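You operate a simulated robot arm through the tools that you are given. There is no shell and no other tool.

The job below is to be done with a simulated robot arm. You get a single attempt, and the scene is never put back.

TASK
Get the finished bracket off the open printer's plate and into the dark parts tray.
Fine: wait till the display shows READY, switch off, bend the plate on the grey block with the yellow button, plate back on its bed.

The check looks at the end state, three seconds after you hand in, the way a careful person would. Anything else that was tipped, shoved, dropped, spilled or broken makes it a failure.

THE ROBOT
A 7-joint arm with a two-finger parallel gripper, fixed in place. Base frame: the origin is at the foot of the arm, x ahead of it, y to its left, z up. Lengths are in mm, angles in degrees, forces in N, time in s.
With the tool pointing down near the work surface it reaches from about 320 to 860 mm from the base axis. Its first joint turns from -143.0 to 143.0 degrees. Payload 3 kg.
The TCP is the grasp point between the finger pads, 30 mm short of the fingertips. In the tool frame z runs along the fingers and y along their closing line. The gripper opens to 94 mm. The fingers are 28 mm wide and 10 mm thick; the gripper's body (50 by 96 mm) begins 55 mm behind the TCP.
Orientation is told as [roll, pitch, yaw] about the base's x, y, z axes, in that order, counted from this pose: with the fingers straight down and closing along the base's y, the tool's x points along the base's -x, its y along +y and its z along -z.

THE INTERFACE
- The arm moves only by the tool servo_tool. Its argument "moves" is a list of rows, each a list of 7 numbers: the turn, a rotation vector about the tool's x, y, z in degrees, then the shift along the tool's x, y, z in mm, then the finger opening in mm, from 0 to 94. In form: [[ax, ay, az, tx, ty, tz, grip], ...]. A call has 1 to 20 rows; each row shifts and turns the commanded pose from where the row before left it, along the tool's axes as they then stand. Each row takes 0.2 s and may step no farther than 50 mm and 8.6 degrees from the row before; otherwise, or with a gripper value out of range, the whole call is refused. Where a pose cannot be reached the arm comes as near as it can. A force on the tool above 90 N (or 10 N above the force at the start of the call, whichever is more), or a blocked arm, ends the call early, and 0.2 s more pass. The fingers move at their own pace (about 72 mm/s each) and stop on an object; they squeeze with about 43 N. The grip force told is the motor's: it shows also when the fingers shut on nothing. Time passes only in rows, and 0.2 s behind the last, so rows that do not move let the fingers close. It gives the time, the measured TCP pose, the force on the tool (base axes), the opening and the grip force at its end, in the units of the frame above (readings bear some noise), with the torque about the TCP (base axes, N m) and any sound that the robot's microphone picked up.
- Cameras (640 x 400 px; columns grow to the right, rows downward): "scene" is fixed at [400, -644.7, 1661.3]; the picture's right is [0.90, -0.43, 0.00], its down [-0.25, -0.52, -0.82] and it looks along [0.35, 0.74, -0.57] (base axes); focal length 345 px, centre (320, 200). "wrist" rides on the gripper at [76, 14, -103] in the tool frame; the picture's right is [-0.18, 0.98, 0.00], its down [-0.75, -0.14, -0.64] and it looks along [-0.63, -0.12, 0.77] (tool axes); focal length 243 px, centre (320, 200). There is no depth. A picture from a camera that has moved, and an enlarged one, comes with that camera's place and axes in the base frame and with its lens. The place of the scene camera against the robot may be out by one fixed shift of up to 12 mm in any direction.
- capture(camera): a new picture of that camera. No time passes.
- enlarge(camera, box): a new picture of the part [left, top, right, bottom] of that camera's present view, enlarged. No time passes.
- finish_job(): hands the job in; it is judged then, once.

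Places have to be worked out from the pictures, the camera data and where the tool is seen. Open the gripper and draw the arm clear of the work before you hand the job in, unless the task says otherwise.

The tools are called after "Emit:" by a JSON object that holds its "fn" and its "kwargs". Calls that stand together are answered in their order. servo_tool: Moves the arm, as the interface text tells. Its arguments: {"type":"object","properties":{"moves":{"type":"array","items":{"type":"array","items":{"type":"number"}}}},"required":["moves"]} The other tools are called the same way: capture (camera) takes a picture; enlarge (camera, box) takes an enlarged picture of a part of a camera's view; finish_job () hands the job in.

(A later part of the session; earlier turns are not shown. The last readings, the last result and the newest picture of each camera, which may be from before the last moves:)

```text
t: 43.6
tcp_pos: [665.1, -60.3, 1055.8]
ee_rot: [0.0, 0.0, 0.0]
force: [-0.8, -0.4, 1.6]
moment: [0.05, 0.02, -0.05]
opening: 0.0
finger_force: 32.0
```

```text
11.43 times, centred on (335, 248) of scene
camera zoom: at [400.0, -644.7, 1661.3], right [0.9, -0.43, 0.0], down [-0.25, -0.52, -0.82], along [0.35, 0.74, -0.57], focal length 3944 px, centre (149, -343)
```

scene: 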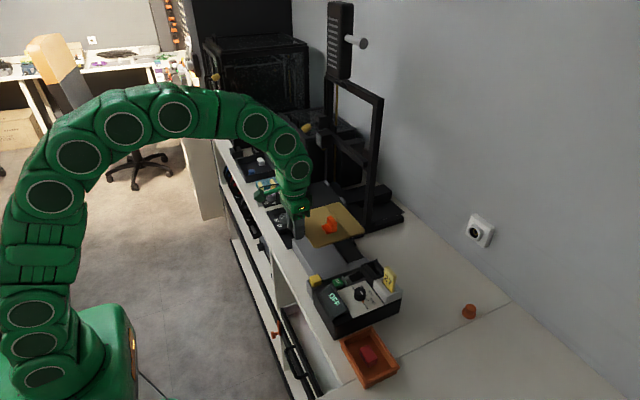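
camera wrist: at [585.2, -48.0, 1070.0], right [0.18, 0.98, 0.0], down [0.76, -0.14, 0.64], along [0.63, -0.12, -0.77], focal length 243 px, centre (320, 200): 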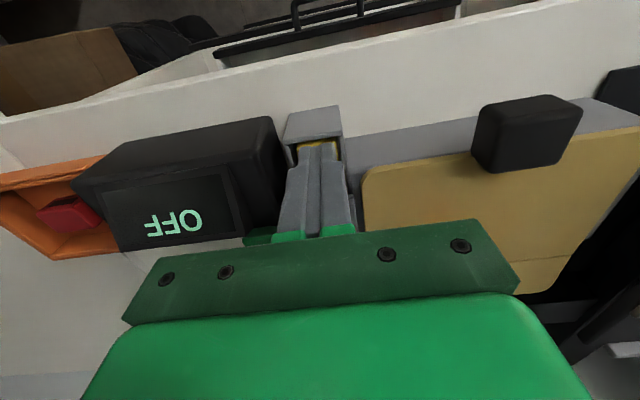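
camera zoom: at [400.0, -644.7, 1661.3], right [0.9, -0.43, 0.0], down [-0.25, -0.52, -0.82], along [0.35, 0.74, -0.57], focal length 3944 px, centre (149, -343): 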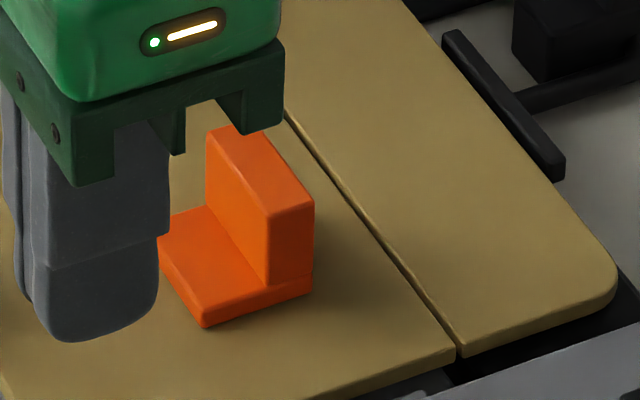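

The button sprang back and the plate is flat again; whether the bracket is loose will show when I lift it. I estimate it at x 726–755, y −8…28, top z≈980, so I move above it with the fingers open 60 mm and look.

Emit:
{"fn": "servo_tool", "kwargs": {"moves": [[0, 0, 0, 0, 0, -10, 30], [0, 0, 0, -28, 23.2, 0, 60], [0, 0, 0, -28, 23.2, 0, 60], [0, 0, 0, -28, 23.2, 0, 60], [0, 0, 0, 0, 0, 0, 60]]}}

Emit:
{"fn": "enlarge", "kwargs": {"camera": "wrist", "box": [200, 60, 440, 230]}}

Emit:
{"fn": "enlarge", "kwargs": {"camera": "scene", "box": [290, 210, 380, 280]}}

```text
t: 44.8
tcp_pos: [750.1, 9.7, 1062.3]
ee_rot: [0.0, 0.1, 0.0]
force: [-0.3, 0.8, -0.5]
moment: [0.01, -0.03, -0.04]
opening: 59.8
finger_force: 0.1
```

```text
2.35 times, centred on (320, 145) of wrist
camera zoom: at [673.9, 24.1, 1165.3], right [0.18, 0.98, 0.0], down [0.75, -0.14, 0.64], along [0.63, -0.12, -0.77], focal length 571 px, centre (320, 329)
```

zoom: 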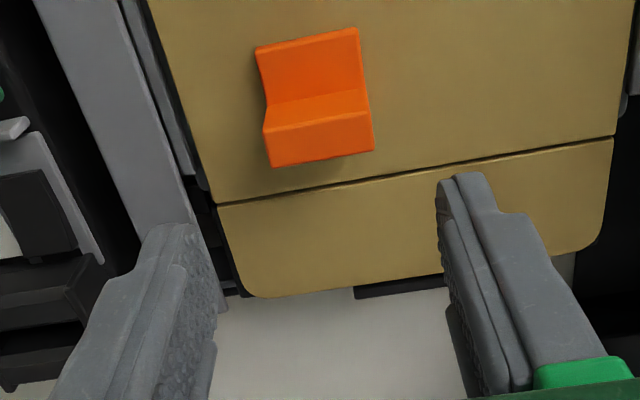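

```text
5.71 times, centred on (335, 245) of scene
camera zoom: at [400.0, -644.7, 1661.3], right [0.9, -0.43, 0.0], down [-0.25, -0.52, -0.82], along [0.35, 0.74, -0.57], focal length 1972 px, centre (234, -57)
```

zoom: 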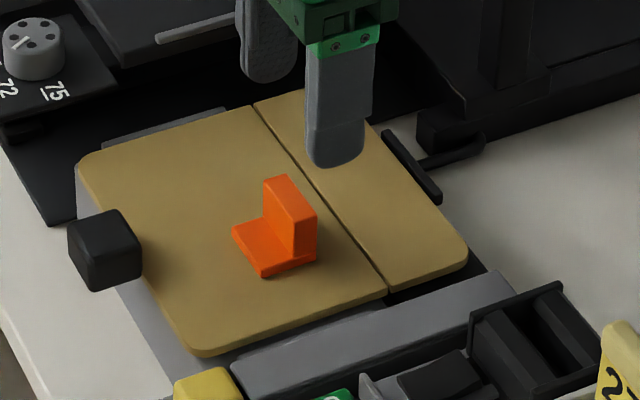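

The bracket is aligned with the axes at x 723–753, y centre ≈10.5. I centre on it and descend until the tips are about 5 mm above the plate.

Emit:
{"fn": "servo_tool", "kwargs": {"moves": [[0, 0, 0, 8, 0.8, 0, 60], [0, 0, 0, 0, 0, 25, 60], [0, 0, 0, 0, 0, 25, 60], [0, 0, 0, 0, 0, 18, 60], [0, 0, 0, 0, 0, 8, 60], [0, 0, 0, 0, 0, 3, 60], [0, 0, 0, 0, 0, 0, 60]]}}

Emit:
{"fn": "enlarge", "kwargs": {"camera": "wrist", "box": [200, 80, 440, 240]}}

Emit:
{"fn": "enlarge", "kwargs": {"camera": "scene", "box": [300, 220, 370, 280]}}

```text
t: 46.4
tcp_pos: [739.6, 8.4, 985.4]
ee_rot: [-0.1, 0.1, 0.0]
force: [0.3, 0.5, -0.5]
moment: [0.01, -0.01, 0.01]
opening: 60.2
finger_force: 0.0
```

```text
2.50 times, centred on (320, 160) of wrist
camera zoom: at [664.9, 23.0, 1088.7], right [0.18, 0.98, 0.0], down [0.76, -0.14, 0.64], along [0.63, -0.12, -0.77], focal length 606 px, centre (320, 300)
```

zoom: 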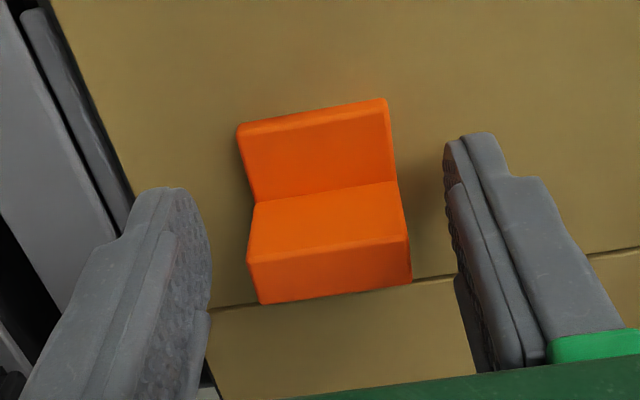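

```text
6.67 times, centred on (335, 250) of scene
camera zoom: at [400.0, -644.7, 1661.3], right [0.9, -0.43, 0.0], down [-0.25, -0.52, -0.82], along [0.35, 0.74, -0.57], focal length 2301 px, centre (220, -133)
```

zoom: 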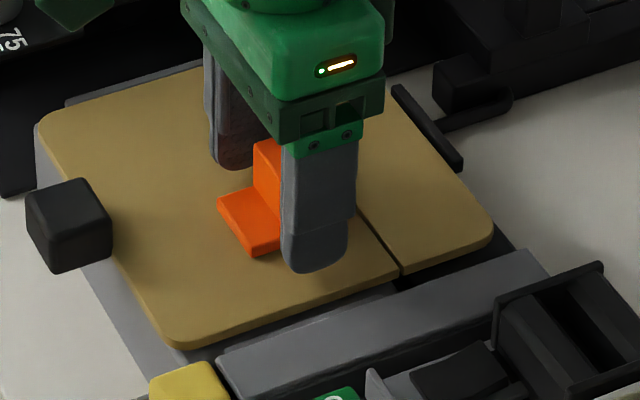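

The fingers straddle the bracket evenly. I lower 3 mm and close on it.

Emit:
{"fn": "servo_tool", "kwargs": {"moves": [[0, 0, 0, 0, 0.5, 3, 60], [0, 0, 0, 0, 0, 0, 40], [0, 0, 0, 0, 0, 0, 20], [0, 0, 0, 0, 0, 0, 20], [0, 0, 0, 0, 0, 0, 20]]}}

Emit:
{"fn": "enlarge", "kwargs": {"camera": "wrist", "box": [200, 80, 440, 240]}}

```text
t: 47.6
tcp_pos: [741.2, 9.7, 982.1]
ee_rot: [0.0, 0.0, 0.1]
force: [0.5, 0.0, 0.3]
moment: [0.0, 0.01, 0.05]
opening: 37.5
finger_force: 43.0
```

```text
2.50 times, centred on (320, 160) of wrist
camera zoom: at [664.9, 23.5, 1085.5], right [0.18, 0.98, 0.0], down [0.76, -0.14, 0.64], along [0.63, -0.12, -0.77], focal length 606 px, centre (320, 300)
```

zoom: 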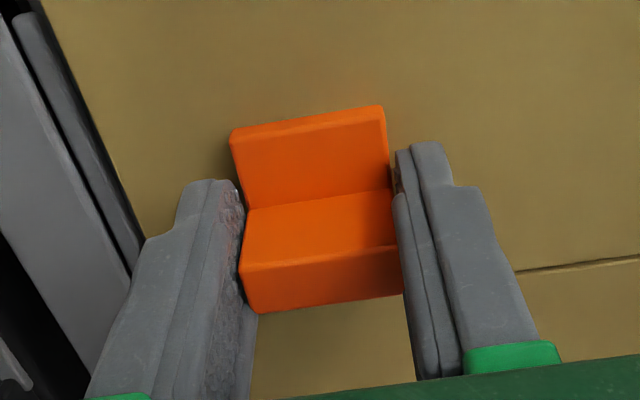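

The gripper holds the bracket at 37.5 mm. I lift just a few mm to see if the part comes off the plate freely.

Emit:
{"fn": "servo_tool", "kwargs": {"moves": [[0, 0, 0, 0, 0, -2, 20], [0, 0, 0, 0, 0, -3, 20], [0, 0, 0, 0, 0, 0, 20]]}}

Emit:
{"fn": "enlarge", "kwargs": {"camera": "scene", "box": [290, 220, 380, 290]}}

Emit:
{"fn": "enlarge", "kwargs": {"camera": "wrist", "box": [200, 80, 440, 240]}}

```text
t: 48.4
tcp_pos: [740.1, 9.9, 987.8]
ee_rot: [0.0, 0.1, 0.1]
force: [0.9, -0.1, -0.9]
moment: [-0.03, -0.01, 0.01]
opening: 37.1
finger_force: 42.9
```

```text
5.71 times, centred on (335, 255) of scene
camera zoom: at [400.0, -644.7, 1661.3], right [0.9, -0.43, 0.0], down [-0.25, -0.52, -0.82], along [0.35, 0.74, -0.57], focal length 1972 px, centre (234, -114)
```

zoom: 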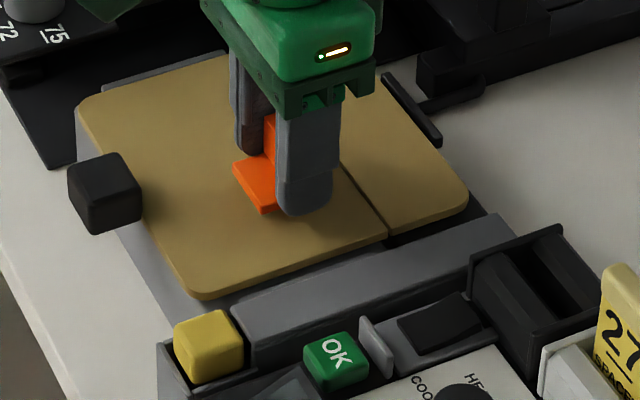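

```text
2.50 times, centred on (320, 160) of wrist
camera zoom: at [664.8, 23.3, 1090.9], right [0.18, 0.98, 0.0], down [0.76, -0.14, 0.64], along [0.63, -0.12, -0.77], focal length 606 px, centre (320, 300)
```

zoom: 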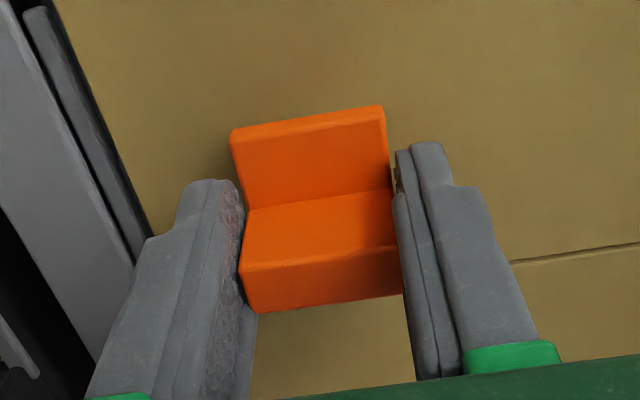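

The plate stayed put and the bracket came off freely. Now I raise it high, retract, and travel left toward the dark tray at a safe height well clear of the spacer cards and the printer.

Emit:
{"fn": "servo_tool", "kwargs": {"moves": [[0, 0, 0, 0, 0, -30, 20], [0, 0, 0, 0, 0, -45, 20], [0, 0, 0, 0, 0, -45, 20], [0, 0, 0, 0, 0, -30, 20], [0, 0, 0, 40, 0, 0, 20], [0, 0, 0, 40, 0, 0, 20], [0, 0, 0, 40, 0, 0, 20], [0, 0, 0, 35, 20, 0, 20], [0, 0, 0, 20, 40, 0, 20], [0, 0, 0, 0, 46, 0, 20], [0, 0, 0, 0, 46, 0, 20], [0, 0, 0, 0, 46, 0, 20], [0, 0, 0, 0, 46, 0, 20], [0, 0, 0, 0, 46, 0, 20], [0, 0, 0, 0, 46, 0, 20], [0, 0, 0, 0, 46, 0, 20], [0, 0, 0, 0, 46, 0, 20], [0, 0, 0, 0, 46, 0, 20], [0, 0, 0, 0, 46, 0, 20]]}}

Emit:
{"fn": "capture", "kwargs": {"camera": "wrist"}}

Emit:
{"fn": "capture", "kwargs": {"camera": "scene"}}

```text
t: 52.4
tcp_pos: [567.2, 527.7, 1134.8]
ee_rot: [-0.1, 0.2, 0.1]
force: [-0.4, 0.0, 0.5]
moment: [0.0, -0.01, 0.01]
opening: 37.2
finger_force: 42.7
```

```text
taken
camera wrist: at [490.2, 543.0, 1239.3], right [0.18, 0.98, 0.0], down [0.75, -0.14, 0.64], along [0.63, -0.12, -0.77], focal length 243 px, centre (320, 200)
```

wrist: 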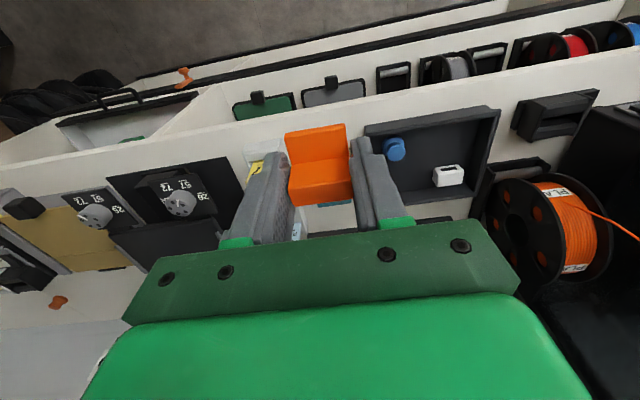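

```text
taken
```

scene: 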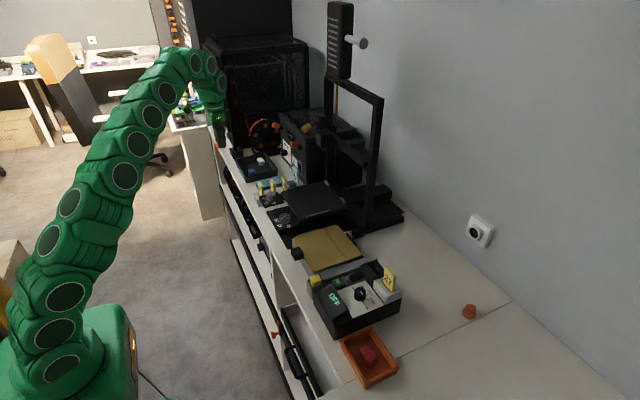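

The tray is now well visible to the right with the blue and white parts inside. I zoom in to locate its rim, floor and contents.

Emit:
{"fn": "enlarge", "kwargs": {"camera": "wrist", "box": [350, 90, 520, 230]}}

Emit:
{"fn": "enlarge", "kwargs": {"camera": "scene", "box": [225, 135, 305, 195]}}

```text
2.86 times, centred on (435, 160) of wrist
camera zoom: at [490.2, 543.0, 1239.3], right [0.18, 0.98, 0.0], down [0.75, -0.14, 0.64], along [0.63, -0.12, -0.77], focal length 693 px, centre (-9, 314)
```

zoom: 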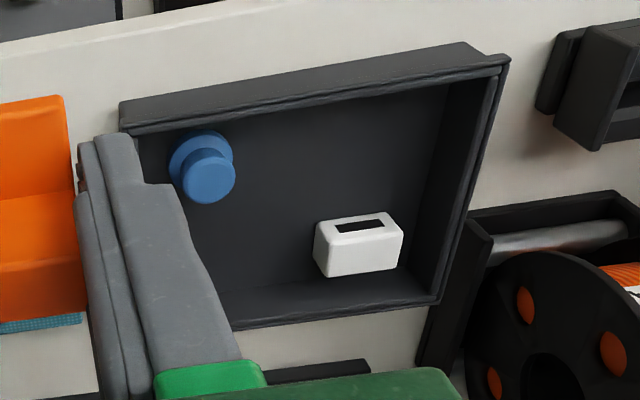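

```text
6.67 times, centred on (265, 165) of scene
camera zoom: at [400.0, -644.7, 1661.3], right [0.9, -0.43, 0.0], down [-0.25, -0.52, -0.82], along [0.35, 0.74, -0.57], focal length 2301 px, centre (687, 433)
```

zoom: 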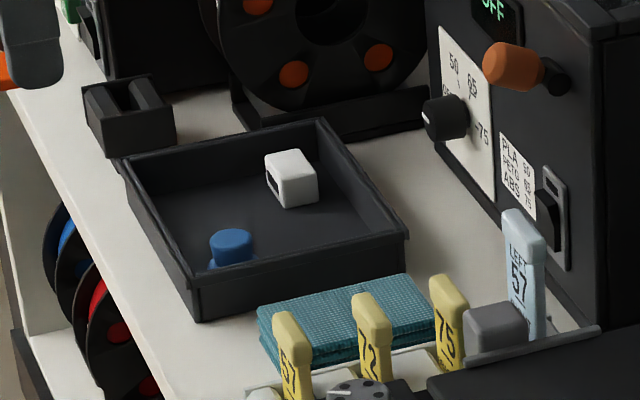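

I place the tray rim at z≈930 (x 643–781, y 579–749), floor ≈905, the blue part near (680,621) and the white one near (749,707). A free spot is about (683,678), beyond vertical reach, so I yaw the tool to the radial direction and tilt it outward 34°.

Emit:
{"fn": "servo_tool", "kwargs": {"moves": [[0, 0, -8.4, 0, 0, 0, 20], [0, 0, -8.4, 0, 0, 0, 20], [0, 0, -8.4, 0, 0, 0, 20], [0, 0, -8.4, 0, 0, 0, 20], [0, 0, -8.4, 0, 0, 0, 20], [0, 0, -2.8, 0, 0, 0, 20], [0, -8.4, 0, 0, 0, 0, 20], [0, -8.4, 0, 0, 0, 0, 20], [0, -8.4, 0, 0, 0, 0, 20], [0, -8.4, 0, 0, 0, 0, 20], [0, 0, 0, 0, 0, 0, 20]]}}

Emit:
{"fn": "capture", "kwargs": {"camera": "wrist"}}

```text
t: 54.8
tcp_pos: [565.4, 528.1, 1135.7]
ee_rot: [0.0, -33.5, 44.7]
force: [0.3, -0.1, 0.4]
moment: [0.0, -0.01, -0.03]
opening: 37.1
finger_force: 42.8
```

```text
taken
camera wrist: at [470.6, 454.2, 1180.7], right [-0.58, 0.81, 0.1], down [0.29, 0.09, 0.95], along [0.76, 0.59, -0.29], focal length 243 px, centre (320, 200)
```

wrist: 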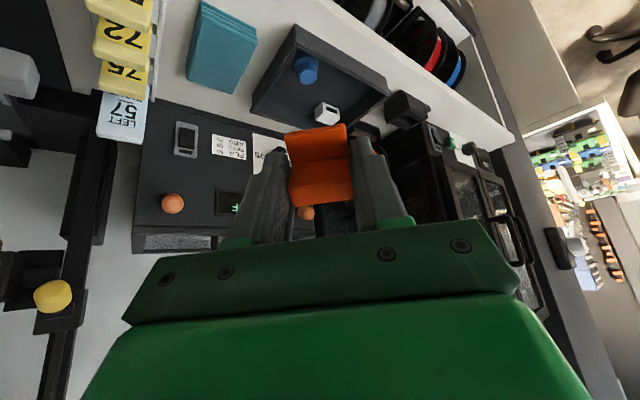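

The orientation is as intended and the bracket is held securely. I extend radially toward a point above the free spot at about z 1080.

Emit:
{"fn": "servo_tool", "kwargs": {"moves": [[0, 0, 0, -25.2, 4.9, 30, 20], [0, 0, 0, -25.2, 4.9, 30, 20], [0, 0, 0, -25.2, 4.9, 30, 20], [0, 0, 0, -25.2, 4.9, 30, 20], [0, 0, 0, -25.2, 4.9, 30, 20], [0, 0, 0, 0, 0, 0, 20]]}}

Emit:
{"fn": "capture", "kwargs": {"camera": "wrist"}}

Emit:
{"fn": "enlarge", "kwargs": {"camera": "scene", "box": [190, 100, 310, 195]}}

```text
t: 56.2
tcp_pos: [683.6, 679.9, 1083.4]
ee_rot: [0.0, -33.4, 44.7]
force: [0.8, 0.2, -0.2]
moment: [0.04, 0.02, -0.03]
opening: 37.6
finger_force: 43.2
```

```text
taken
camera wrist: at [588.7, 604.5, 1127.1], right [-0.58, 0.81, 0.1], down [0.29, 0.09, 0.95], along [0.76, 0.58, -0.29], focal length 243 px, centre (320, 200)
```

wrist: 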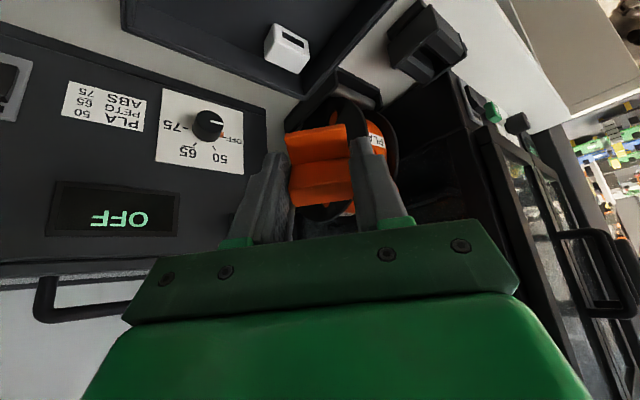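

```text
4.21 times, centred on (250, 148) of scene
camera zoom: at [400.0, -644.7, 1661.3], right [0.9, -0.43, 0.0], down [-0.25, -0.52, -0.82], along [0.35, 0.74, -0.57], focal length 1453 px, centre (615, 421)
```

zoom: 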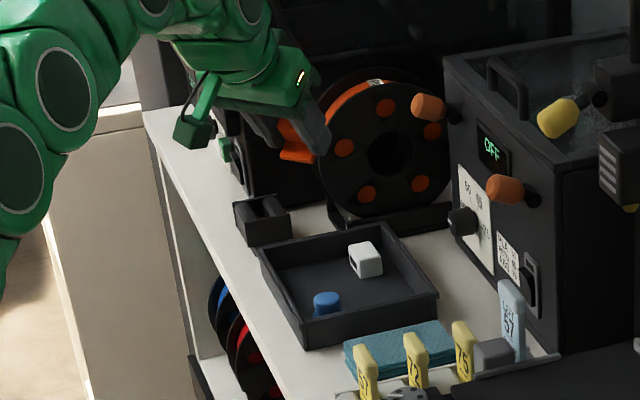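

The arm reaches the spot, and both cameras agree on the tray position. I descend vertically until the bracket is just inside the tray, a few mm above its floor.

Emit:
{"fn": "servo_tool", "kwargs": {"moves": [[0, 0, 0, 18.1, 0, 27.3, 20], [0, 0, 0, 18.1, 0, 27.3, 20], [0, 0, 0, 18.1, 0, 27.3, 20], [0, 0, 0, 7.2, 0, 10.8, 20], [0, 0, 0, 5.5, 0, 8.3, 20], [0, 0, 0, 0, 0, 0, 20]]}}

Emit:
{"fn": "enlarge", "kwargs": {"camera": "scene", "box": [210, 130, 310, 195]}}

Emit:
{"fn": "capture", "kwargs": {"camera": "wrist"}}

```text
t: 57.6
tcp_pos: [681.2, 678.2, 961.9]
ee_rot: [0.0, -33.4, 44.8]
force: [-0.2, -0.1, 0.5]
moment: [-0.01, -0.01, -0.02]
opening: 37.1
finger_force: 43.1
```

```text
6.15 times, centred on (260, 162) of scene
camera zoom: at [400.0, -644.7, 1661.3], right [0.9, -0.43, 0.0], down [-0.25, -0.52, -0.82], along [0.35, 0.74, -0.57], focal length 2124 px, centre (689, 431)
```

zoom: 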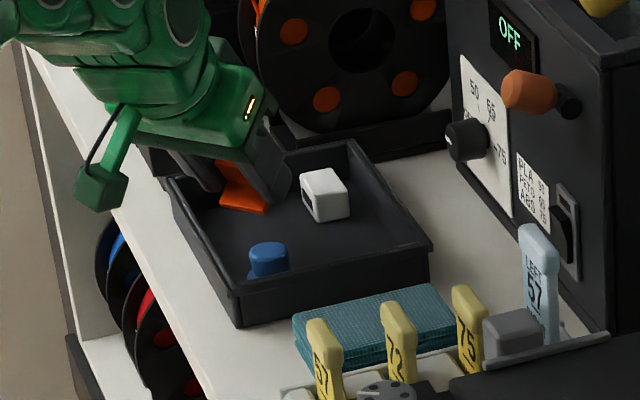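

```text
taken
camera wrist: at [586.5, 603.9, 1005.4], right [-0.58, 0.81, 0.1], down [0.29, 0.09, 0.95], along [0.76, 0.59, -0.29], focal length 243 px, centre (320, 200)
```

wrist: 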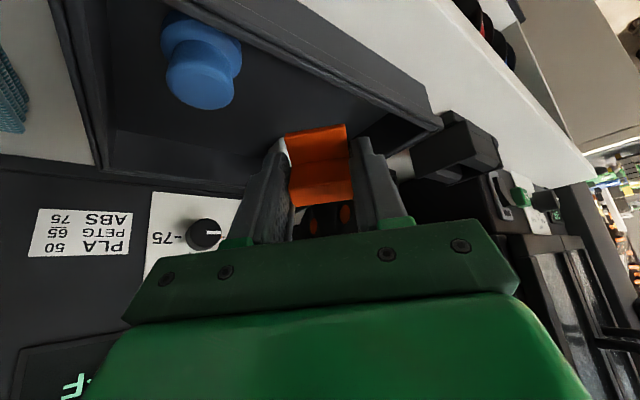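

The bracket hangs inside the tray, clear of the blue and white parts and the walls. I lower it further in small steps toward the floor.

Emit:
{"fn": "servo_tool", "kwargs": {"moves": [[0, 0, 0, 2.2, 0, 3.3, 20], [0, 0, 0, 2.2, 0, 3.3, 20], [0, 0, 0, 1.1, 0, 1.7, 20], [0, 0, 0, 0, 0, 0, 20]]}}

Emit:
{"fn": "enlarge", "kwargs": {"camera": "scene", "box": [230, 145, 290, 185]}}

```text
t: 58.6
tcp_pos: [681.0, 678.8, 950.0]
ee_rot: [0.1, -33.5, 44.8]
force: [-0.1, -0.6, 0.2]
moment: [0.01, 0.02, 0.0]
opening: 37.2
finger_force: 42.7
```

```text
10.00 times, centred on (260, 165) of scene
camera zoom: at [400.0, -644.7, 1661.3], right [0.9, -0.43, 0.0], down [-0.25, -0.52, -0.82], along [0.35, 0.74, -0.57], focal length 3451 px, centre (920, 550)
```

zoom: 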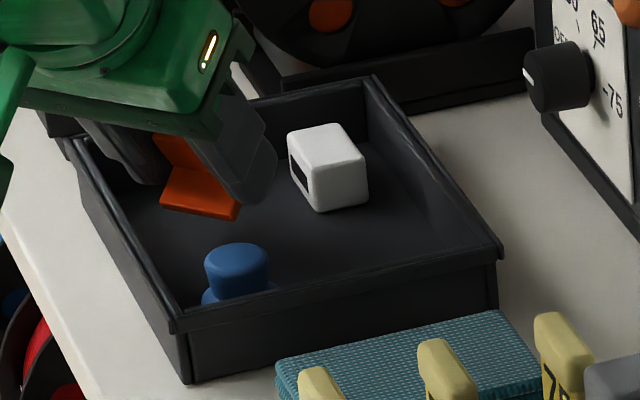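

Still free, about 5 mm or so above the floor. I lower a few more mm looking for contact.

Emit:
{"fn": "servo_tool", "kwargs": {"moves": [[0, 0, 0, 1.1, 0, 1.7, 20], [0, 0, 0, 1.1, 0, 1.7, 20], [0, 0, 0, 1.1, 0, 1.7, 20], [0, 0, 0, 0, 0, 0, 20]]}}

Emit:
{"fn": "enlarge", "kwargs": {"camera": "scene", "box": [230, 145, 290, 185]}}

```text
t: 59.6
tcp_pos: [682.1, 678.5, 943.1]
ee_rot: [0.1, -33.5, 44.8]
force: [-0.3, 0.4, 0.0]
moment: [-0.01, 0.03, 0.03]
opening: 37.2
finger_force: 43.0
```

```text
10.00 times, centred on (260, 165) of scene
camera zoom: at [400.0, -644.7, 1661.3], right [0.9, -0.43, 0.0], down [-0.25, -0.52, -0.82], along [0.35, 0.74, -0.57], focal length 3451 px, centre (920, 550)
```

zoom: 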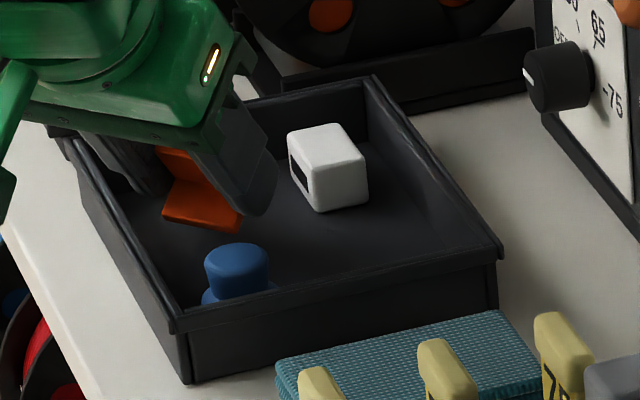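

No contact yet. I lower a few more mm.

Emit:
{"fn": "servo_tool", "kwargs": {"moves": [[0, 0, 0, 1.1, 0, 1.7, 20], [0, 0, 0, 1.1, 0, 1.7, 20], [0, 0, 0, 0, 0, 0, 20]]}}

Emit:
{"fn": "capture", "kwargs": {"camera": "wrist"}}

```text
t: 60.4
tcp_pos: [682.3, 679.4, 940.3]
ee_rot: [0.1, -33.5, 44.8]
force: [-0.3, 0.0, 0.1]
moment: [0.0, 0.0, 0.03]
opening: 37.4
finger_force: 43.0
```

```text
taken
camera wrist: at [586.7, 604.2, 983.9], right [-0.58, 0.81, 0.1], down [0.29, 0.09, 0.95], along [0.76, 0.59, -0.29], focal length 243 px, centre (320, 200)
```

wrist: 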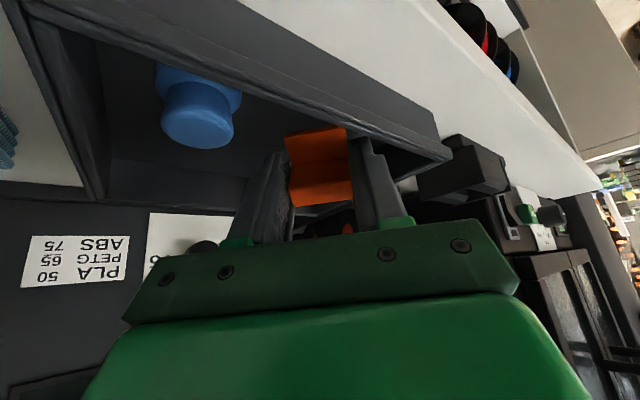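

One finger is close to the tray's near wall, so before releasing I shift 12 mm in +x, away from the wall and still clear of the white part, then continue lowering slightly.

Emit:
{"fn": "servo_tool", "kwargs": {"moves": [[0, 0, 0, -3.55, -4.25, 2.35, 20], [0, 0, 0, -3.55, -4.25, 2.35, 20], [0, 0, 0, 1.1, 0, 1.7, 20], [0, 0, 0, 1.1, 0, 1.7, 20], [0, 0, 0, 0, 0, 0, 20]]}}

Emit:
{"fn": "enlarge", "kwargs": {"camera": "scene", "box": [230, 145, 290, 185]}}

```text
t: 61.6
tcp_pos: [692.7, 678.5, 935.9]
ee_rot: [0.0, -33.5, 44.8]
force: [0.0, -0.7, -0.5]
moment: [0.01, 0.01, 0.03]
opening: 37.2
finger_force: 43.7
```

```text
10.00 times, centred on (260, 165) of scene
camera zoom: at [400.0, -644.7, 1661.3], right [0.9, -0.43, 0.0], down [-0.25, -0.52, -0.82], along [0.35, 0.74, -0.57], focal length 3451 px, centre (920, 550)
```

zoom: 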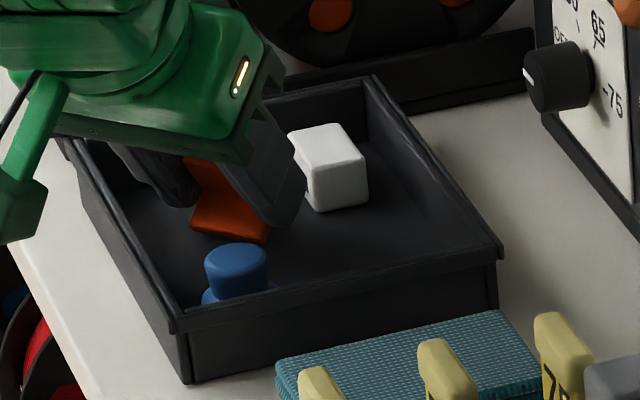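

Still free, so the floor is lower than estimated, and the clearances to the blue and white parts still look fine. I lower a few more mm.

Emit:
{"fn": "servo_tool", "kwargs": {"moves": [[0, 0, 0, 1.1, 0, 1.7, 20], [0, 0, 0, 1.1, 0, 1.7, 20], [0, 0, 0, 0, 0, 0, 20]]}}

Emit:
{"fn": "enlarge", "kwargs": {"camera": "scene", "box": [230, 145, 290, 185]}}

Emit:
{"fn": "capture", "kwargs": {"camera": "wrist"}}

```text
t: 62.4
tcp_pos: [693.3, 678.2, 932.9]
ee_rot: [0.0, -33.6, 44.8]
force: [0.0, 1.8, 13.0]
moment: [0.05, -0.01, -0.02]
opening: 37.0
finger_force: 42.3
```

```text
10.00 times, centred on (260, 165) of scene
camera zoom: at [400.0, -644.7, 1661.3], right [0.9, -0.43, 0.0], down [-0.25, -0.52, -0.82], along [0.35, 0.74, -0.57], focal length 3451 px, centre (920, 550)
```

zoom: 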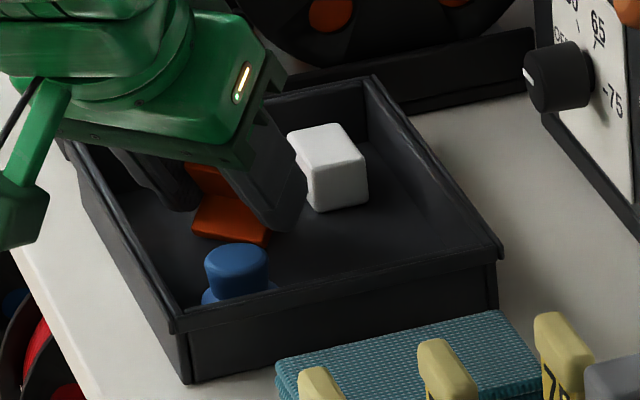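

```text
taken
camera wrist: at [598.6, 604.4, 977.2], right [-0.58, 0.81, 0.1], down [0.29, 0.09, 0.95], along [0.76, 0.59, -0.29], focal length 243 px, centre (320, 200)
```

wrist: 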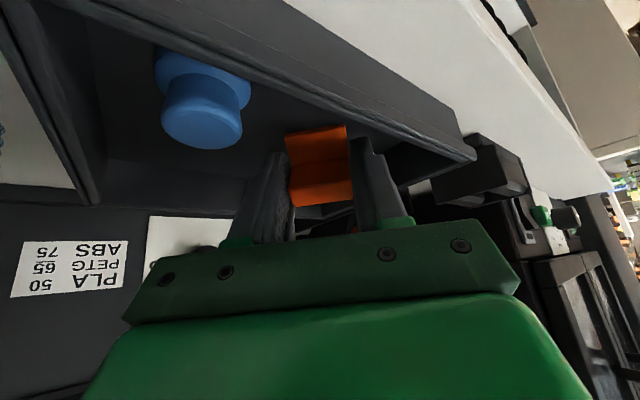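

The bracket's edge touches the floor (13 N). I relax 1 mm and open the fingers to 52 mm.

Emit:
{"fn": "servo_tool", "kwargs": {"moves": [[0, 0, 0, -0.8, 0, -1.2, 20], [0, 0, 0, 0, 0, 0, 42], [0, 0, 0, 0, 0, 0, 52], [0, 0, 0, 0, 0, 0, 52], [0, 0, 0, 0, 0, 0, 52]]}}

Emit:
{"fn": "enlarge", "kwargs": {"camera": "scene", "box": [230, 145, 290, 185]}}

Emit:
{"fn": "capture", "kwargs": {"camera": "wrist"}}

```text
t: 63.6
tcp_pos: [693.4, 678.3, 933.4]
ee_rot: [0.0, -33.5, 44.8]
force: [-0.2, -0.1, 1.1]
moment: [0.0, 0.05, 0.05]
opening: 52.1
finger_force: 0.0
```

```text
10.00 times, centred on (260, 165) of scene
camera zoom: at [400.0, -644.7, 1661.3], right [0.9, -0.43, 0.0], down [-0.25, -0.52, -0.82], along [0.35, 0.74, -0.57], focal length 3451 px, centre (920, 550)
```

zoom: 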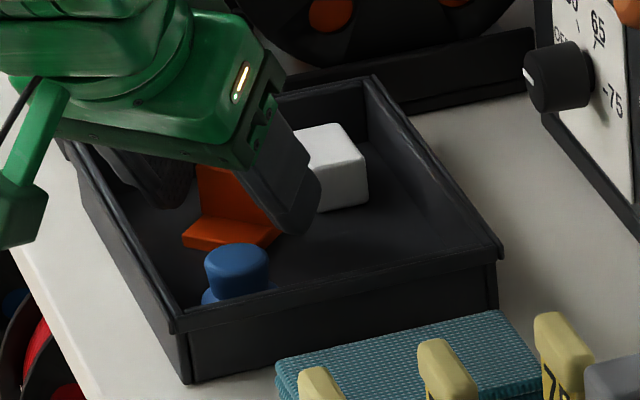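

```text
taken
camera wrist: at [598.0, 604.2, 977.7], right [-0.58, 0.81, 0.1], down [0.29, 0.09, 0.95], along [0.76, 0.59, -0.29], focal length 243 px, centre (320, 200)
```

wrist: 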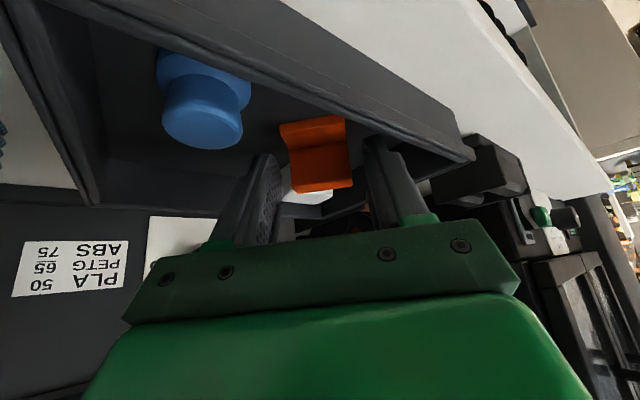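

The bracket has settled on the tray floor. I withdraw along the finger axis, then look back at the tray.

Emit:
{"fn": "servo_tool", "kwargs": {"moves": [[0, 0, 0, 0, 0, -15, 52], [0, 0, 0, 0, 0, -30, 52], [0, 0, 0, 0, 0, -45, 52], [0, 0, 0, 0, 0, -48, 52], [0, 0, 0, 0, 0, -48, 52], [0, 0, 0, 0, 0, 0, 60]]}}

Emit:
{"fn": "capture", "kwargs": {"camera": "wrist"}}

Emit:
{"fn": "enlarge", "kwargs": {"camera": "scene", "box": [220, 135, 320, 195]}}

```text
t: 65.0
tcp_pos: [621.5, 604.8, 1087.5]
ee_rot: [0.1, -33.4, 44.8]
force: [-0.3, 0.1, 0.6]
moment: [0.01, -0.03, 0.0]
opening: 60.1
finger_force: 0.0
```

```text
taken
camera wrist: at [526.6, 531.0, 1131.2], right [-0.58, 0.81, 0.1], down [0.3, 0.09, 0.95], along [0.76, 0.59, -0.29], focal length 243 px, centre (320, 200)
```

wrist: 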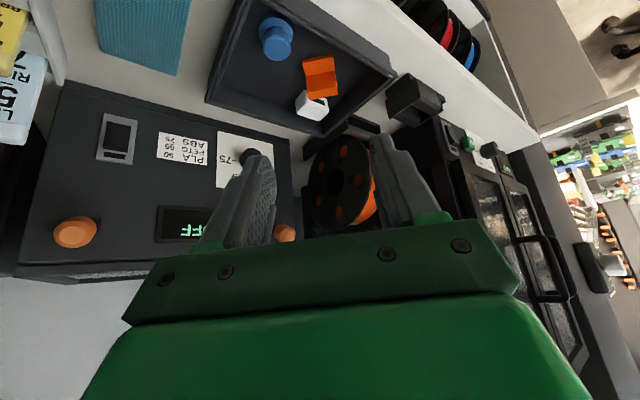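

```text
6.40 times, centred on (270, 165) of scene
camera zoom: at [400.0, -644.7, 1661.3], right [0.9, -0.43, 0.0], down [-0.25, -0.52, -0.82], along [0.35, 0.74, -0.57], focal length 2209 px, centre (640, 424)
```

zoom: 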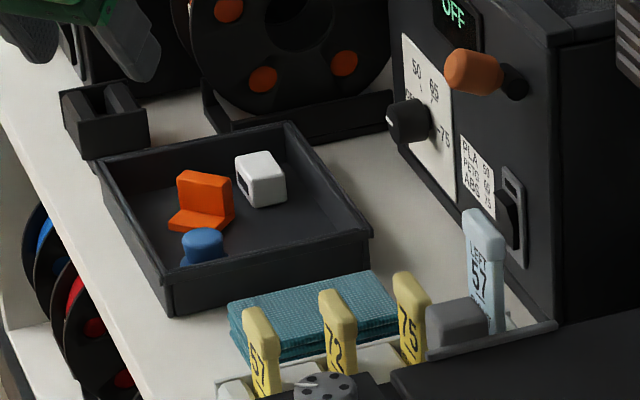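

The bracket stands in the dark tray and the blue and white parts are undisturbed. Now I back off, undo the tilt and yaw, and head back to the plate on the station.

Emit:
{"fn": "servo_tool", "kwargs": {"moves": [[0, 0, 0, 21.4, 0, -34.1, 60], [0, 0, 0, 21.4, 0, -34.1, 60], [0, 0, 0, 21.4, 0, -34.1, 60], [0, 8.4, 0, 0, 0, 0, 50], [0, 8.4, 0, 0, 0, 0, 46], [0, 8.4, 0, 0, 0, 0, 46], [0, 8.4, 0, 0, 0, 0, 46], [0, 0, 8.4, 0, 0, 0, 46], [0, 0, 8.4, 0, 0, 0, 46], [0, 0, 8.4, 0, 0, 0, 46], [0, 0, 8.4, 0, 0, 0, 46], [0, 0, 8.4, 0, 0, 0, 46], [0, 0, 2.8, 0, 0, 0, 46]]}}

Emit:
{"fn": "servo_tool", "kwargs": {"moves": [[0, 0, 0, -5.3, -44.3, 0, 46], [0, 0, 0, -5.3, -44.3, 0, 46], [0, 0, 0, -5.3, -44.3, 0, 46], [0, 0, 0, -5.3, -44.3, 0, 46], [0, 0, 0, -5.3, -44.3, 0, 46], [0, 0, 0, -5.3, -44.3, 0, 46], [0, 0, 0, -5.3, -44.3, 0, 46], [0, 0, 0, -5.3, -44.3, 0, 46], [0, 0, 0, -5.3, -44.3, 0, 46], [0, 0, 0, -5.3, -44.3, 0, 46], [0, 0, 0, -5.3, -44.3, 0, 46], [0, 0, 0, 0, 0, 0, 46]]}}

Emit:
{"fn": "capture", "kwargs": {"camera": "wrist"}}

```text
t: 67.8
tcp_pos: [541.2, 528.5, 1138.9]
ee_rot: [-0.1, 0.1, -0.1]
force: [0.7, -0.4, -0.7]
moment: [0.01, 0.0, -0.02]
opening: 45.7
finger_force: 0.0
```

```text
t: 70.4
tcp_pos: [600.5, 41.3, 1139.5]
ee_rot: [-0.1, 0.2, 0.0]
force: [0.2, 0.2, -0.2]
moment: [-0.03, 0.01, 0.01]
opening: 46.0
finger_force: 0.0
```

```text
taken
camera wrist: at [524.9, 55.8, 1243.0], right [0.18, 0.98, 0.0], down [0.75, -0.14, 0.64], along [0.63, -0.12, -0.77], focal length 243 px, centre (320, 200)
```

wrist: 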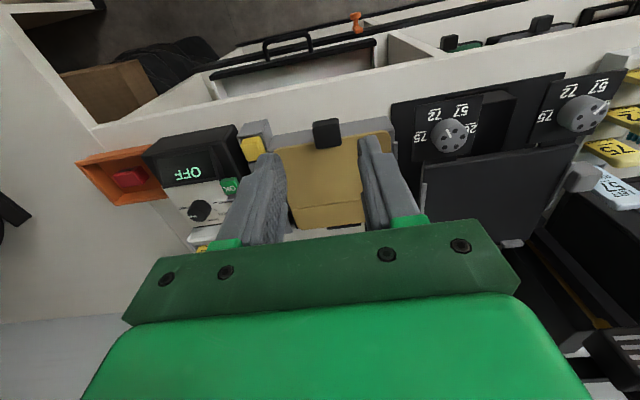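

The plate still lies on the station. I go above the handle at the pose where I released it and check alignment.

Emit:
{"fn": "servo_tool", "kwargs": {"moves": [[0, 0, 0, -15.5, -0.5, 30, 46], [0, 0, 0, -15.5, -0.5, 30, 46], [0, 0, 0, -15.5, -0.5, 30, 46], [0, 0, 0, 0, 0, 20, 46], [0, 0, 0, 0, 0, 0, 46]]}}

Emit:
{"fn": "enlarge", "kwargs": {"camera": "wrist", "box": [180, 80, 500, 240]}}

Emit:
{"fn": "enlarge", "kwargs": {"camera": "scene", "box": [280, 215, 380, 290]}}

```text
t: 71.6
tcp_pos: [647.7, 38.7, 1030.0]
ee_rot: [-0.1, 0.1, 0.0]
force: [-0.3, 0.0, -0.5]
moment: [0.02, 0.0, 0.03]
opening: 46.0
finger_force: 0.1
```

```text
2.00 times, centred on (340, 160) of wrist
camera zoom: at [572.8, 52.8, 1132.8], right [0.18, 0.98, 0.0], down [0.76, -0.14, 0.64], along [0.63, -0.12, -0.77], focal length 485 px, centre (280, 280)
```

zoom: 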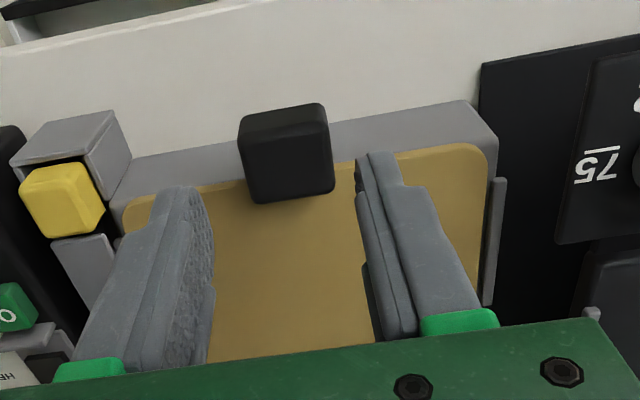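

```text
5.33 times, centred on (330, 252) of scene
camera zoom: at [400.0, -644.7, 1661.3], right [0.9, -0.43, 0.0], down [-0.25, -0.52, -0.82], along [0.35, 0.74, -0.57], focal length 1840 px, centre (267, -80)
```

zoom: 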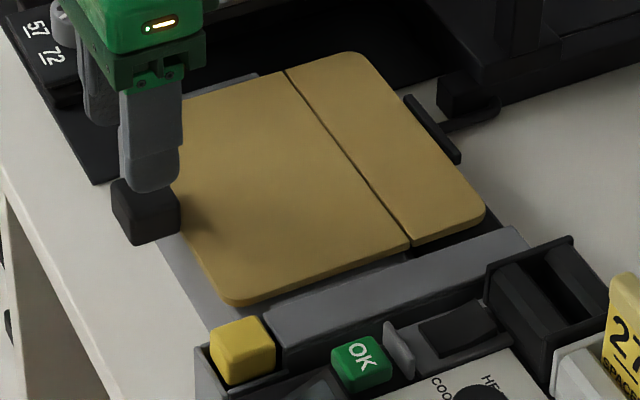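

The handle is still centred (y≈39). I descend to the same grasp height as before.

Emit:
{"fn": "servo_tool", "kwargs": {"moves": [[0, 0, 0, 0, 0, 20, 46], [0, 0, 0, 0, 0, 20, 46], [0, 0, 0, 0, 0, 12, 46], [0, 0, 0, 0, 0, 4, 46], [0, 0, 0, 0, 0, 2, 46], [0, 0, 0, 0, 0, 0, 46]]}}

Emit:
{"fn": "enlarge", "kwargs": {"camera": "wrist", "box": [180, 80, 500, 240]}}

```text
t: 73.0
tcp_pos: [647.5, 38.7, 972.0]
ee_rot: [-0.1, 0.1, 0.0]
force: [-0.2, -0.9, -0.3]
moment: [0.02, 0.0, 0.02]
opening: 46.0
finger_force: 0.0
```

```text
2.00 times, centred on (340, 160) of wrist
camera zoom: at [571.1, 53.4, 1074.9], right [0.18, 0.98, 0.0], down [0.75, -0.14, 0.64], along [0.63, -0.12, -0.77], focal length 485 px, centre (280, 280)
```

zoom: 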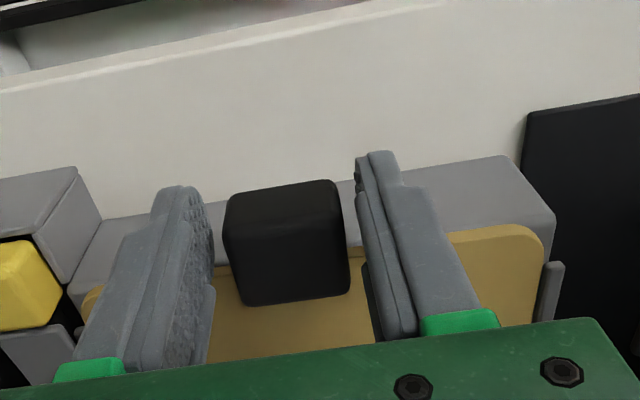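

Same view as at release. I close on the handle and lift the plate gently.

Emit:
{"fn": "servo_tool", "kwargs": {"moves": [[0, 0, 0, 0, 0, 0, 30], [0, 0, 0, 0, 0, 0, 10], [0, 0, 0, 0, 0, 0, 10], [0, 0, 0, 0, 0, 0, 10], [0, 0, 0, 0, 0, -3, 10], [0, 0, 0, 0, 0, -7, 10], [0, 0, 0, 0, 0, 0, 10]]}}

Emit:
{"fn": "enlarge", "kwargs": {"camera": "scene", "box": [280, 215, 380, 290]}}

```text
t: 74.6
tcp_pos: [646.5, 38.6, 981.8]
ee_rot: [-0.2, 0.2, 0.0]
force: [-0.3, 0.0, -2.6]
moment: [-0.04, 0.13, -0.01]
opening: 33.2
finger_force: 43.1
```

```text
5.33 times, centred on (330, 252) of scene
camera zoom: at [400.0, -644.7, 1661.3], right [0.9, -0.43, 0.0], down [-0.25, -0.52, -0.82], along [0.35, 0.74, -0.57], focal length 1840 px, centre (267, -80)
```

zoom: 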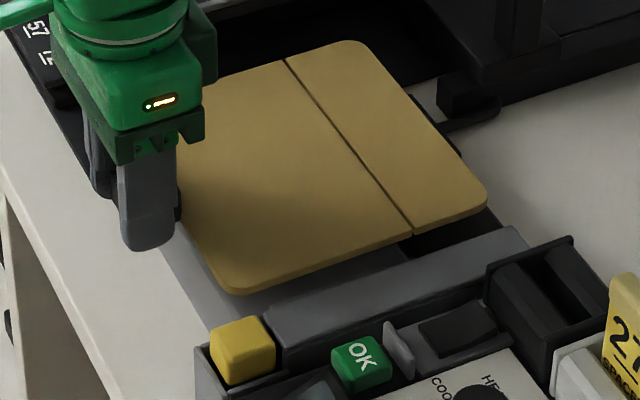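

The plate is lifted level. I raise it and carry it back above the bed, using the recorded bed grasp pose (695,245).

Emit:
{"fn": "servo_tool", "kwargs": {"moves": [[0, 0, 0, 0, 0, -15, 10], [0, 0, 0, 0, 0, -25, 10], [0, 0, 0, 0, 0, -25, 10], [0, 0, 0, 0, 0, -15, 10], [0, 0, 0, -4, 10, 0, 10], [0, 0, 0, -4.4, 20, 0, 10], [0, 0, 0, -4.4, 20, 0, 10], [0, 0, 0, -4.4, 20, 0, 10], [0, 0, 0, -4.4, 20, 0, 10], [0, 0, 0, -4.4, 20, 0, 10], [0, 0, 0, -4.4, 20, 0, 10], [0, 0, 0, -4.4, 20, 0, 10], [0, 0, 0, -4.4, 20, 0, 10], [0, 0, 0, -4.4, 20, 0, 10], [0, 0, 0, -4.4, 16, 0, 10], [0, 0, 0, 0, 0, 0, 10], [0, 0, 0, 0, 0, 0, 10]]}}

Emit:
{"fn": "enlarge", "kwargs": {"camera": "scene", "box": [260, 160, 380, 250]}}

Emit:
{"fn": "capture", "kwargs": {"camera": "wrist"}}

```text
t: 78.2
tcp_pos: [694.7, 247.2, 1058.7]
ee_rot: [-0.1, 0.0, 0.0]
force: [-1.5, -0.3, -1.1]
moment: [0.03, 0.11, 0.0]
opening: 33.1
finger_force: 43.2
```

```text
4.44 times, centred on (320, 205) of scene
camera zoom: at [400.0, -644.7, 1661.3], right [0.9, -0.43, 0.0], down [-0.25, -0.52, -0.82], along [0.35, 0.74, -0.57], focal length 1534 px, centre (320, 178)
```

zoom: 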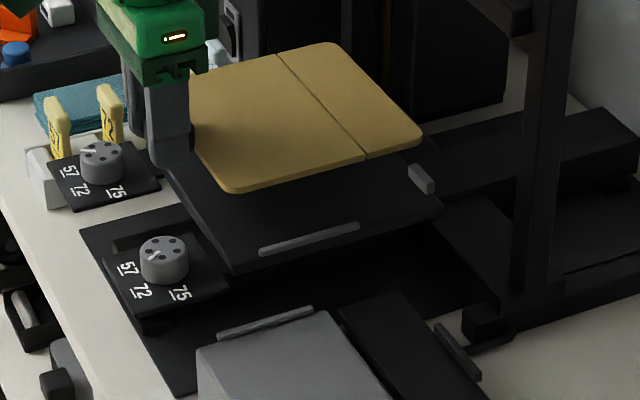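

```text
taken
camera wrist: at [620.0, 261.2, 1162.2], right [0.18, 0.98, 0.0], down [0.76, -0.14, 0.64], along [0.63, -0.12, -0.77], focal length 243 px, centre (320, 200)
```

wrist: 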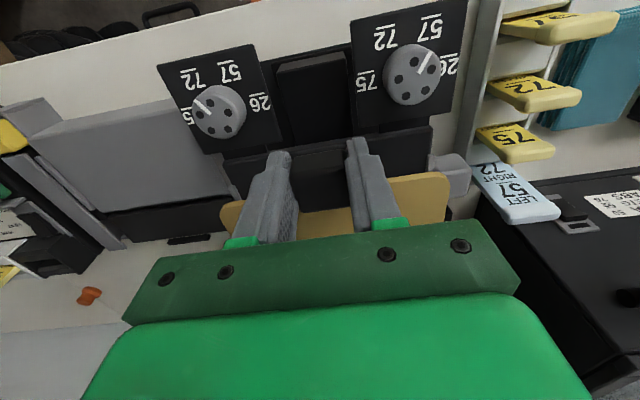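

The plate is above the bed. I lower it to roughly 10 mm above its seat and check the reading and alignment with the rails and rear stops.

Emit:
{"fn": "servo_tool", "kwargs": {"moves": [[0, 0, 0, 0, 0, 15, 10], [0, 0, 0, 0, 0, 15, 10], [0, 0, 0, 0, 0, 7, 10], [0, 0, 0, 0, 0, 0, 10]]}}

Emit:
{"fn": "enlarge", "kwargs": {"camera": "scene", "box": [270, 165, 370, 245]}}

Emit:
{"fn": "enlarge", "kwargs": {"camera": "wrist", "box": [180, 80, 500, 240]}}

Emit:
{"fn": "servo_tool", "kwargs": {"moves": [[0, 0, 0, 0, 0, 0, 10]]}}

```text
t: 79.2
tcp_pos: [695.4, 246.0, 1021.9]
ee_rot: [-0.1, 0.2, 0.0]
force: [0.1, -0.2, -1.7]
moment: [0.01, 0.15, -0.01]
opening: 33.4
finger_force: 42.6
```

```text
5.00 times, centred on (320, 205) of scene
camera zoom: at [400.0, -644.7, 1661.3], right [0.9, -0.43, 0.0], down [-0.25, -0.52, -0.82], along [0.35, 0.74, -0.57], focal length 1726 px, centre (320, 175)
```

zoom: 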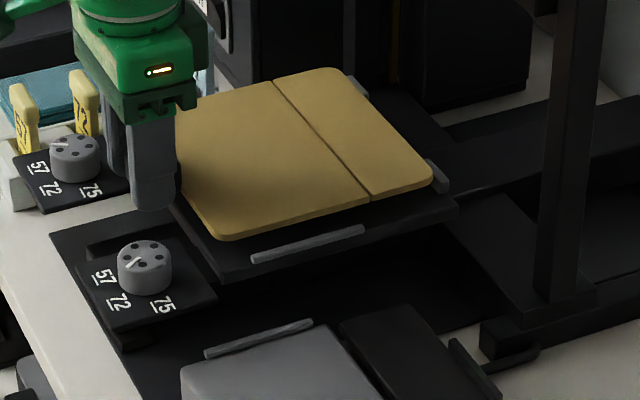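

```text
2.00 times, centred on (340, 160) of wrist
camera zoom: at [619.5, 260.3, 1125.4], right [0.18, 0.98, 0.0], down [0.76, -0.14, 0.64], along [0.63, -0.12, -0.77], focal length 485 px, centre (280, 280)
```

zoom: 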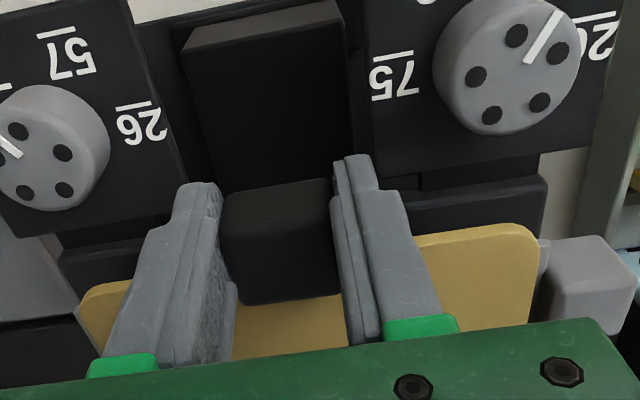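

```text
t: 79.6
tcp_pos: [695.0, 245.0, 1022.2]
ee_rot: [-0.2, 0.2, 0.0]
force: [0.0, -0.2, -2.7]
moment: [-0.03, 0.15, 0.02]
opening: 33.0
finger_force: 43.3
```

Compared with the original lift, the plate is about 1.5–2 mm too far toward the rear stops. I shift back 1.5 mm, lower to just above the seat, and compare with the original on-bed view.

Emit:
{"fn": "servo_tool", "kwargs": {"moves": [[0, 0, 0, 1.5, 0, 0, 10], [0, 0, 0, 0, 0, 4, 10], [0, 0, 0, 0, 0, 3, 10], [0, 0, 0, 0, 0, 0, 10]]}}

Emit:
{"fn": "enlarge", "kwargs": {"camera": "scene", "box": [270, 180, 350, 235]}}

```text
t: 80.6
tcp_pos: [693.3, 245.7, 1016.7]
ee_rot: [-0.1, 0.0, 0.0]
force: [-0.5, 0.2, -2.4]
moment: [0.02, 0.15, -0.03]
opening: 33.4
finger_force: 43.1
```

```text
7.27 times, centred on (310, 208) of scene
camera zoom: at [400.0, -644.7, 1661.3], right [0.9, -0.43, 0.0], down [-0.25, -0.52, -0.82], along [0.35, 0.74, -0.57], focal length 2510 px, centre (393, 146)
```

zoom: 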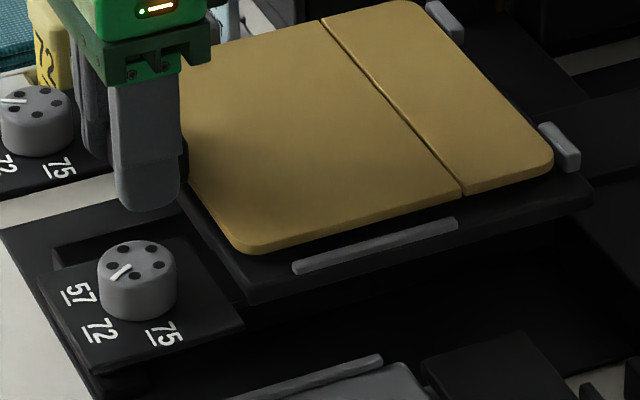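

The plate matches the original position within about 1 mm. I lower it gently onto the bed until it makes contact.

Emit:
{"fn": "servo_tool", "kwargs": {"moves": [[0, 0, 0, 0, 0, 2, 10], [0, 0, 0, 0, 0, 2, 10], [0, 0, 0, 0, 0, 1, 10], [0, 0, 0, 0, 0, 0, 10]]}}

Emit:
{"fn": "enlarge", "kwargs": {"camera": "scene", "box": [270, 180, 350, 235]}}

```text
t: 81.6
tcp_pos: [692.9, 246.5, 1013.1]
ee_rot: [0.0, 0.0, 0.0]
force: [-1.7, -2.4, 13.0]
moment: [-0.06, -1.09, -0.15]
opening: 33.2
finger_force: 43.2
```

```text
7.27 times, centred on (310, 208) of scene
camera zoom: at [400.0, -644.7, 1661.3], right [0.9, -0.43, 0.0], down [-0.25, -0.52, -0.82], along [0.35, 0.74, -0.57], focal length 2510 px, centre (393, 146)
```

zoom: 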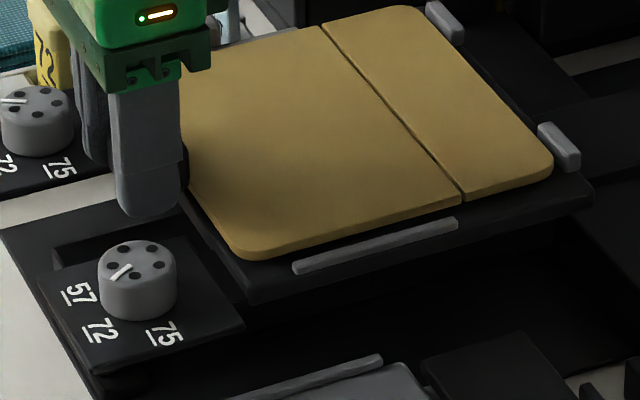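

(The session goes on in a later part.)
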